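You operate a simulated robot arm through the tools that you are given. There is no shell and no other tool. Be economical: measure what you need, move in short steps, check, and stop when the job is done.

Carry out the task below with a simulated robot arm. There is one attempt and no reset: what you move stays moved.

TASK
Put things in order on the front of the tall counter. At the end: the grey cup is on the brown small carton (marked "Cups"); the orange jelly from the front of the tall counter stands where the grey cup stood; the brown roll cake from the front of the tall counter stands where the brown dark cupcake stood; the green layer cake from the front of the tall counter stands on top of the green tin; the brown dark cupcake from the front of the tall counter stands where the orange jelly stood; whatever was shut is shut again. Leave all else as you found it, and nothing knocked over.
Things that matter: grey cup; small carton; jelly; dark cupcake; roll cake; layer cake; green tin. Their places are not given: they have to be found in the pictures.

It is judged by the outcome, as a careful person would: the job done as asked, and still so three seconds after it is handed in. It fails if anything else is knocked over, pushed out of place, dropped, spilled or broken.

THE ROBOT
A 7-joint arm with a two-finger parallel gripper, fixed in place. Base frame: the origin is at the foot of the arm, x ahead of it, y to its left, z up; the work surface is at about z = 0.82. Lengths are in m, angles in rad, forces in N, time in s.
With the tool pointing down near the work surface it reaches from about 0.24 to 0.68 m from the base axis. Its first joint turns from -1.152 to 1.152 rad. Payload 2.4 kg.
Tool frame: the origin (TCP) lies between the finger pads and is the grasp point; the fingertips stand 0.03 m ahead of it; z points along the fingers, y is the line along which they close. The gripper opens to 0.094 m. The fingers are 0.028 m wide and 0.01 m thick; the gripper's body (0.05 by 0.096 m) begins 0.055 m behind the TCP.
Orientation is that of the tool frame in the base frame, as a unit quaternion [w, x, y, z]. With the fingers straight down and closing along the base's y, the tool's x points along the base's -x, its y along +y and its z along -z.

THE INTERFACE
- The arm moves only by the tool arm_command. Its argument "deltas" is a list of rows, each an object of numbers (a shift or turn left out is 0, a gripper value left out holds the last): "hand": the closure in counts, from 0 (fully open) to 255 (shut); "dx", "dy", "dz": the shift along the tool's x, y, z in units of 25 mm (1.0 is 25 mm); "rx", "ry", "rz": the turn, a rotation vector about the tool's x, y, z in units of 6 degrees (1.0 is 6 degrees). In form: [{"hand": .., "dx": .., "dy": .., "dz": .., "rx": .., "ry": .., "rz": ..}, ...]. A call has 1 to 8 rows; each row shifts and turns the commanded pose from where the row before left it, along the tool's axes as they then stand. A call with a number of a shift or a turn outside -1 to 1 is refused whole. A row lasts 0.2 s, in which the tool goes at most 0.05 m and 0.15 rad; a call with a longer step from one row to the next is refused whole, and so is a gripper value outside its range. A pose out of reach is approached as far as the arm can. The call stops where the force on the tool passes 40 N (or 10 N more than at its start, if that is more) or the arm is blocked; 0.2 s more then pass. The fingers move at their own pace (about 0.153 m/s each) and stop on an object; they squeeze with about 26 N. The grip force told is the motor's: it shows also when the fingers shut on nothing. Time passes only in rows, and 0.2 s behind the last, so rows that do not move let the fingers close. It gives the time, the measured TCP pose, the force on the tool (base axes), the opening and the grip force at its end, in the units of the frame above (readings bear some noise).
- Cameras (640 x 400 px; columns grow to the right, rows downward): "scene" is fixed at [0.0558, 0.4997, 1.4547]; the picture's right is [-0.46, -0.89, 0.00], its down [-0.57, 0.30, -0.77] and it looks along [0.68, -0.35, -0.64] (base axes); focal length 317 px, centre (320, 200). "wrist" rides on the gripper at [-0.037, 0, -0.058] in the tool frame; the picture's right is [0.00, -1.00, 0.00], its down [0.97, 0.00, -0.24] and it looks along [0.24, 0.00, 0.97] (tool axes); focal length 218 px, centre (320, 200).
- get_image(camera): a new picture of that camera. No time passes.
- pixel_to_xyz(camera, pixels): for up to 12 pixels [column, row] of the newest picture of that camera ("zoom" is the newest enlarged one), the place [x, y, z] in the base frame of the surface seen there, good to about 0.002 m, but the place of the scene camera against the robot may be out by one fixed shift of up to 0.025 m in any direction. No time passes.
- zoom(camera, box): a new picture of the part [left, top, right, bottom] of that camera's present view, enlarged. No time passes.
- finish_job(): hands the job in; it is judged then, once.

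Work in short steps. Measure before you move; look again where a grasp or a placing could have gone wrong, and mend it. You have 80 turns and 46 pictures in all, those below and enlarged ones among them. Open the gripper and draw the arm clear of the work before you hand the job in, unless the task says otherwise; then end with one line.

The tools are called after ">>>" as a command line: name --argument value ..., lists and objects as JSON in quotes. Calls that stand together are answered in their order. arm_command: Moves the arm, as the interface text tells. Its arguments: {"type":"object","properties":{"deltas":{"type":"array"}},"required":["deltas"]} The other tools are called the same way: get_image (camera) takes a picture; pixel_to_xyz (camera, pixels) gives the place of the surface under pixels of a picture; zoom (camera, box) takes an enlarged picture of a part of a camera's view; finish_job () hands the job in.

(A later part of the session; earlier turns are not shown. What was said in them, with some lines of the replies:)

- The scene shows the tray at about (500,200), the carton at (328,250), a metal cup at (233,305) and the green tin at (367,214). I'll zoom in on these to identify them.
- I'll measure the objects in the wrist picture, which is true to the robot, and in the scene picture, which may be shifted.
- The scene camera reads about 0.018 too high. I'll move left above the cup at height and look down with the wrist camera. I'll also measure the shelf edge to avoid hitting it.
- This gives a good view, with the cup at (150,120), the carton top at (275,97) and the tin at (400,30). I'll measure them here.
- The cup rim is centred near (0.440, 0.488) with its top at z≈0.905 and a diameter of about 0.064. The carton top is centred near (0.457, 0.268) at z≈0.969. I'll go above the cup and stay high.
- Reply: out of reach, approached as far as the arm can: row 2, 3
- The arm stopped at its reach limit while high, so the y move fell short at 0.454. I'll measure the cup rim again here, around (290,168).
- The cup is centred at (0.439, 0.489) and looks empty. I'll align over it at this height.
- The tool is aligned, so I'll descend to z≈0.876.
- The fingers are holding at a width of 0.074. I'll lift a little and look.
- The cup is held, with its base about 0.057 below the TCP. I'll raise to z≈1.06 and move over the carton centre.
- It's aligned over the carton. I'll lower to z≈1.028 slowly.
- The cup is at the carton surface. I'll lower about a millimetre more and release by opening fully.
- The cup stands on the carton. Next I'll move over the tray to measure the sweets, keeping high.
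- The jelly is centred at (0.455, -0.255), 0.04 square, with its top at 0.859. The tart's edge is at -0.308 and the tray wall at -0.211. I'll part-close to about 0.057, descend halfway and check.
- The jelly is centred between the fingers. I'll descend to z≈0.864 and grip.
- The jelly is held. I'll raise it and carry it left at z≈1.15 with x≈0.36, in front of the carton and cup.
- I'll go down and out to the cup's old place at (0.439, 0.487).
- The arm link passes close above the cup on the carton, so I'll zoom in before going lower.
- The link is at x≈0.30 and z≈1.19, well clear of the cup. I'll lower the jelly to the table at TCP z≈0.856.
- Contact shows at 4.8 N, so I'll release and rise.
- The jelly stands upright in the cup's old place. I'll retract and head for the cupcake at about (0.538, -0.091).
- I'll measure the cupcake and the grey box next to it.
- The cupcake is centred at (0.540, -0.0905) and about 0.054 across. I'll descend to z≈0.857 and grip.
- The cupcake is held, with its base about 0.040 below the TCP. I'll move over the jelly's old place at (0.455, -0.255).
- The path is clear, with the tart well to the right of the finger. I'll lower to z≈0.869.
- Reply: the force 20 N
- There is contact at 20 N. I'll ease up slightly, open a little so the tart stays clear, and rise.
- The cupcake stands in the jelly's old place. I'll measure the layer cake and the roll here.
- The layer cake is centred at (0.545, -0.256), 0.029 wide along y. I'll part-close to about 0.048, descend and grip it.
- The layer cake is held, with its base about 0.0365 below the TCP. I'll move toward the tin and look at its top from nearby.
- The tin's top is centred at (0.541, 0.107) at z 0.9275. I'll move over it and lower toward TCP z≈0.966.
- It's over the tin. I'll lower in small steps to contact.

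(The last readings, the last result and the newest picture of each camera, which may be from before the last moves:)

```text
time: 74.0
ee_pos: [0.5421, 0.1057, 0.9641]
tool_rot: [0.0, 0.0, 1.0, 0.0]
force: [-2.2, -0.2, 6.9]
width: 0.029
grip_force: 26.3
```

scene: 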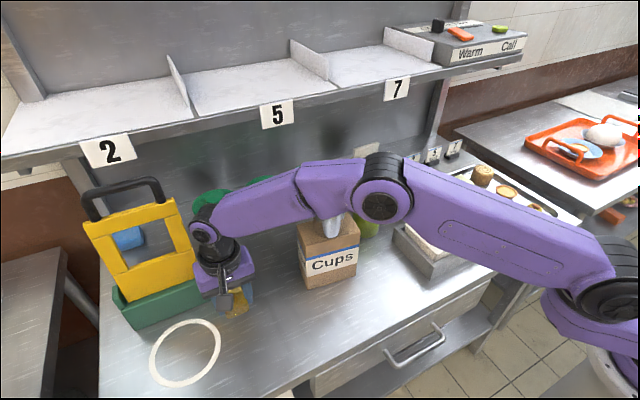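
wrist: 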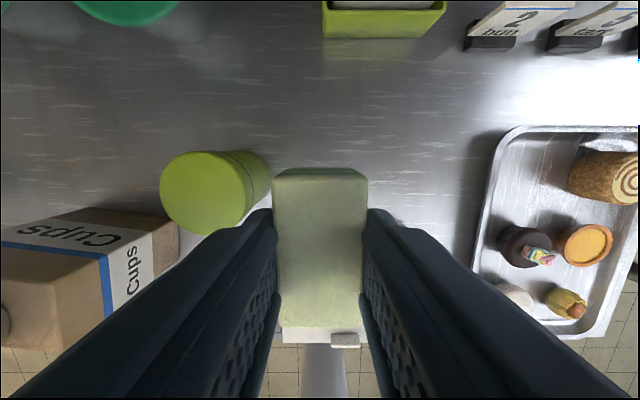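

Contact is made, so I'll release and rise.

>>> arm_command --deltas '[{"hand": 120}, {}, {"dz": -0.3}, {"dz": -1}, {"dz": -1}, {"dz": -1}, {"dz": -1}, {}]'

>>> get_image --camera "wrist"

```text
time: 75.8
ee_pos: [0.5429, 0.1054, 1.0715]
tool_rot: [0.0, 0.0, 1.0, 0.001]
force: [-1.1, 0.5, 0.2]
width: 0.05
grip_force: 0.1
```

```text
14 pictures are left
```

wrist: 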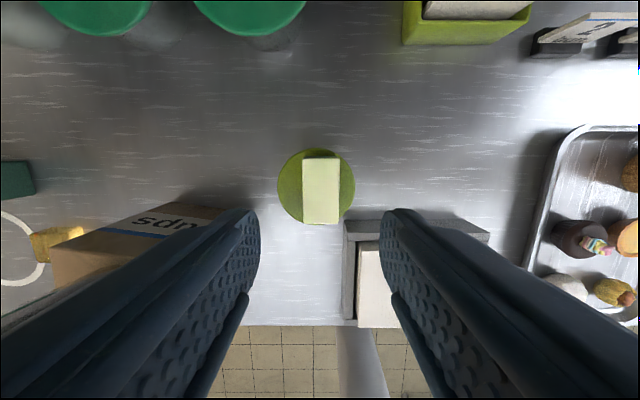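

The layer cake is on the tin. Next is the roll at (0.546, -0.337), so I'll go over it and check alignment.

>>> arm_command --deltas '[{"dy": -1}, {"dy": -1}, {"dy": -1}, {"dy": -1}, {"dy": -1}, {"dy": -1}, {"dy": -1}, {"dy": -1}]'

>>> arm_command --deltas '[{"dy": -1}, {"dy": -1}, {"dy": -1}, {"dy": -1}, {"dy": -1}, {"dy": -1}, {"dy": -1}, {"dy": -1}]'

>>> arm_command --deltas '[{"dy": -1, "hand": 75}, {"dy": -0.66, "dx": -0.1}, {"dz": 1}, {"dz": 1}, {"dz": 1}, {"dz": 1}, {}]'

>>> get_image --camera "wrist"

```text
time: 77.6
ee_pos: [0.5424, -0.0937, 1.0717]
tool_rot: [0.0, 0.0, 1.0, -0.001]
force: [-0.2, 0.7, 0.3]
width: 0.0496
grip_force: 0.0
```

```text
time: 79.4
ee_pos: [0.5429, -0.2943, 1.0692]
tool_rot: [0.0, 0.0, 1.0, 0.0]
force: [0.1, -0.2, 0.2]
width: 0.0498
grip_force: 0.1
```

```text
time: 81.0
ee_pos: [0.5442, -0.3344, 0.9706]
tool_rot: [0.0, 0.0, 1.0, 0.001]
force: [0.3, 0.1, 0.3]
width: 0.066
grip_force: 0.0
```

```text
13 pictures are left
```

wrist: 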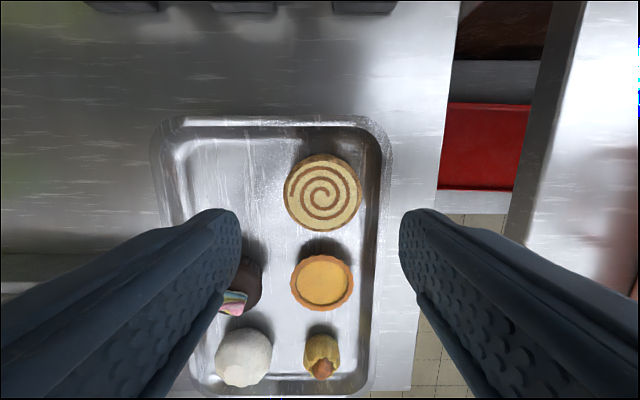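

>>> pixel_to_xyz --camera "wrist" --pixels '[[286, 193], [360, 193], [323, 156], [323, 229], [366, 193], [372, 193], [378, 193], [270, 195]]'

```text
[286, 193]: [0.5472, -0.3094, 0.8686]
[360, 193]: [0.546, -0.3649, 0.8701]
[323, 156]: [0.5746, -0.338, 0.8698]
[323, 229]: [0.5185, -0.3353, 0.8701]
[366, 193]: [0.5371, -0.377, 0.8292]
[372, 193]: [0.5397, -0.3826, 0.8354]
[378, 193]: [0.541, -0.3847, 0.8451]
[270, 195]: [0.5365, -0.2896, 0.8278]
```

The roll is centred at (0.5465, -0.337), and the wall at fingertip height is at -0.384, which leaves just enough room. I'll descend to z≈0.874 and grip.

>>> arm_command --deltas '[{"dz": 1, "dx": -0.08}, {"dz": 1}, {"dz": 1}, {"dz": 0.5}, {"dz": 0.35}, {}]'

>>> arm_command --deltas '[{"hand": 255}, {}, {}]'

>>> arm_command --deltas '[{"dz": -0.4}, {"dz": -1}, {"dz": -1}, {"dz": -1}, {"dz": -1}, {}]'

>>> get_image --camera "wrist"

```text
time: 82.4
ee_pos: [0.5445, -0.3363, 0.8753]
tool_rot: [0.0, 0.0, 1.0, 0.0]
force: [0.8, 0.5, 0.1]
width: 0.0665
grip_force: 0.0
```

```text
time: 83.2
ee_pos: [0.5449, -0.3362, 0.8755]
tool_rot: [0.0, 0.0, 1.0, 0.0]
force: [0.3, 0.1, 0.2]
width: 0.058
grip_force: 25.6
```

```text
time: 84.6
ee_pos: [0.5467, -0.3356, 0.9848]
tool_rot: [0.0, 0.0, 1.0, 0.0]
force: [-0.7, -0.4, -1.2]
width: 0.0582
grip_force: 25.9
```

```text
12 pictures are left
```

wrist: 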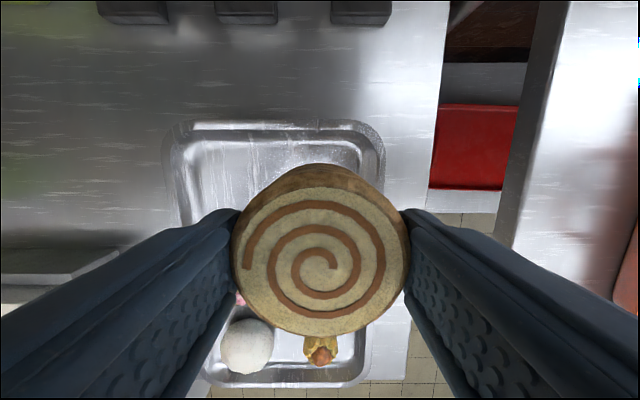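

The roll is held, with its base about 0.047 below the TCP. I'll carry it to the cupcake's old place at (0.540, -0.0905).

>>> arm_command --deltas '[{"dy": 1}, {"dy": 1}, {"dy": 1}, {"dy": 1}, {"dy": 1}, {"dy": 1}, {"dy": 1}, {"dy": 1}]'

>>> arm_command --deltas '[{"dy": 1, "dx": 0.2}, {"dy": 0.8}, {"dz": 1}, {"dz": 1}, {"dz": 1}, {"dz": 1}, {}]'

```text
time: 86.4
ee_pos: [0.5461, -0.1335, 0.9846]
tool_rot: [0.0, 0.0, 1.0, 0.0]
force: [-0.6, -1.6, -0.7]
width: 0.058
grip_force: 25.9
```

```text
time: 88.0
ee_pos: [0.5401, -0.0898, 0.8835]
tool_rot: [0.0, 0.0, 1.0, -0.001]
force: [-0.3, -0.1, -1.0]
width: 0.058
grip_force: 26.1
```

>>> arm_command --deltas '[{"dz": 0.3}, {"dz": 0.15}, {"dz": 0.08}, {"dz": 0.06}, {}]'

```text
time: 89.2
ee_pos: [0.5417, -0.0894, 0.8701]
tool_rot: [-0.001, 0.0, 1.0, 0.0]
force: [0.6, 0.2, -0.6]
width: 0.0582
grip_force: 25.9
```

>>> arm_command --deltas '[{"dz": 0.05}, {"dz": 0.04}, {"dz": 0.03}, {}]'

```text
time: 90.2
ee_pos: [0.541, -0.0906, 0.8667]
tool_rot: [0.0, 0.0, 1.0, 0.001]
force: [-0.8, -0.1, -0.8]
width: 0.0582
grip_force: 25.5
```

>>> arm_command --deltas '[{"dz": 0.04}, {"dz": 0.03}, {}]'

```text
time: 91.0
ee_pos: [0.5411, -0.0912, 0.8651]
tool_rot: [0.001, 0.0, 1.0, 0.0]
force: [-2.9, -0.2, 11.4]
width: 0.0583
grip_force: 25.9
```

Contact is made, so I'll release, rise and draw clear toward the base.

>>> arm_command --deltas '[{"hand": 40}, {}, {"dz": -0.4}, {"dz": -1}, {"dz": -1}, {"dz": -1}, {"dz": -1}, {"dz": -1}]'

>>> arm_command --deltas '[{"dz": -1, "dx": 1, "hand": 0}, {"dz": -1, "dx": 1}, {"dz": -1, "dx": 1}, {"dz": -1, "dx": 1}, {"dz": -1, "dx": 1}, {"dz": -1, "dx": 1}, {"dz": -1, "dx": 1}, {}]'

>>> get_image --camera "wrist"

>>> get_image --camera "scene"

```text
time: 92.8
ee_pos: [0.5408, -0.0911, 1.0015]
tool_rot: [0.0, 0.0, 1.0, 0.0]
force: [0.7, -0.2, 0.5]
width: 0.0791
grip_force: 0.1
```

```text
time: 94.6
ee_pos: [0.3641, -0.0917, 1.1759]
tool_rot: [0.0, 0.0, 1.0, 0.001]
force: [0.1, -0.2, 0.1]
width: 0.0939
grip_force: 0.0
```

```text
11 pictures are left
```

wrist: 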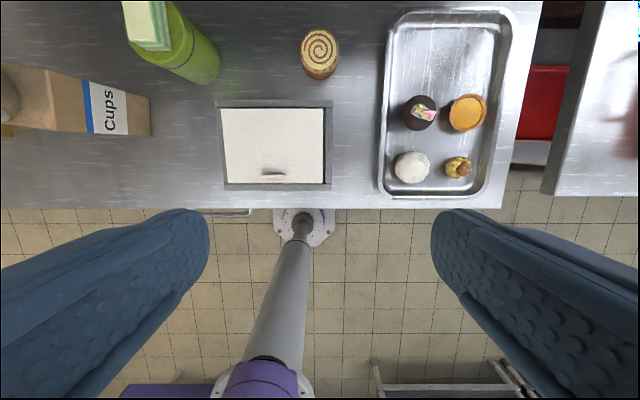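

```text
10 pictures are left
```

scene: 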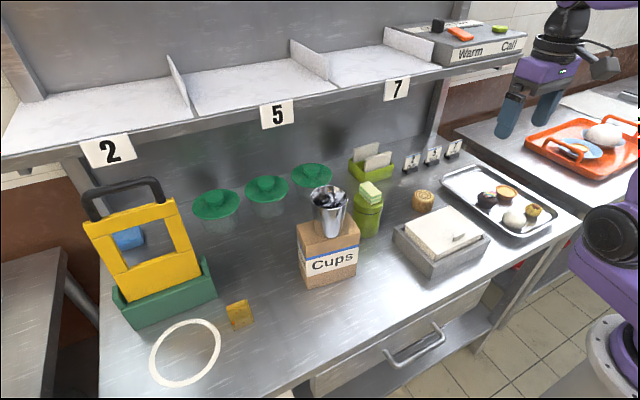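

All five pieces are in place and standing, nothing else looks moved, and the arm is clear with the gripper open. I'll hand in the job.

>>> finish_job

```text
The job is handed in.
```

I finished all five moves and handed in the job. The grey cup is on the carton and the layer cake is on the green tin. The jelly is where the cup stood, the cupcake where the jelly stood, and the roll cake where the cupcake stood. In the last pictures everything is upright and nothing else looks moved. I opened nothing, so nothing needed shutting.
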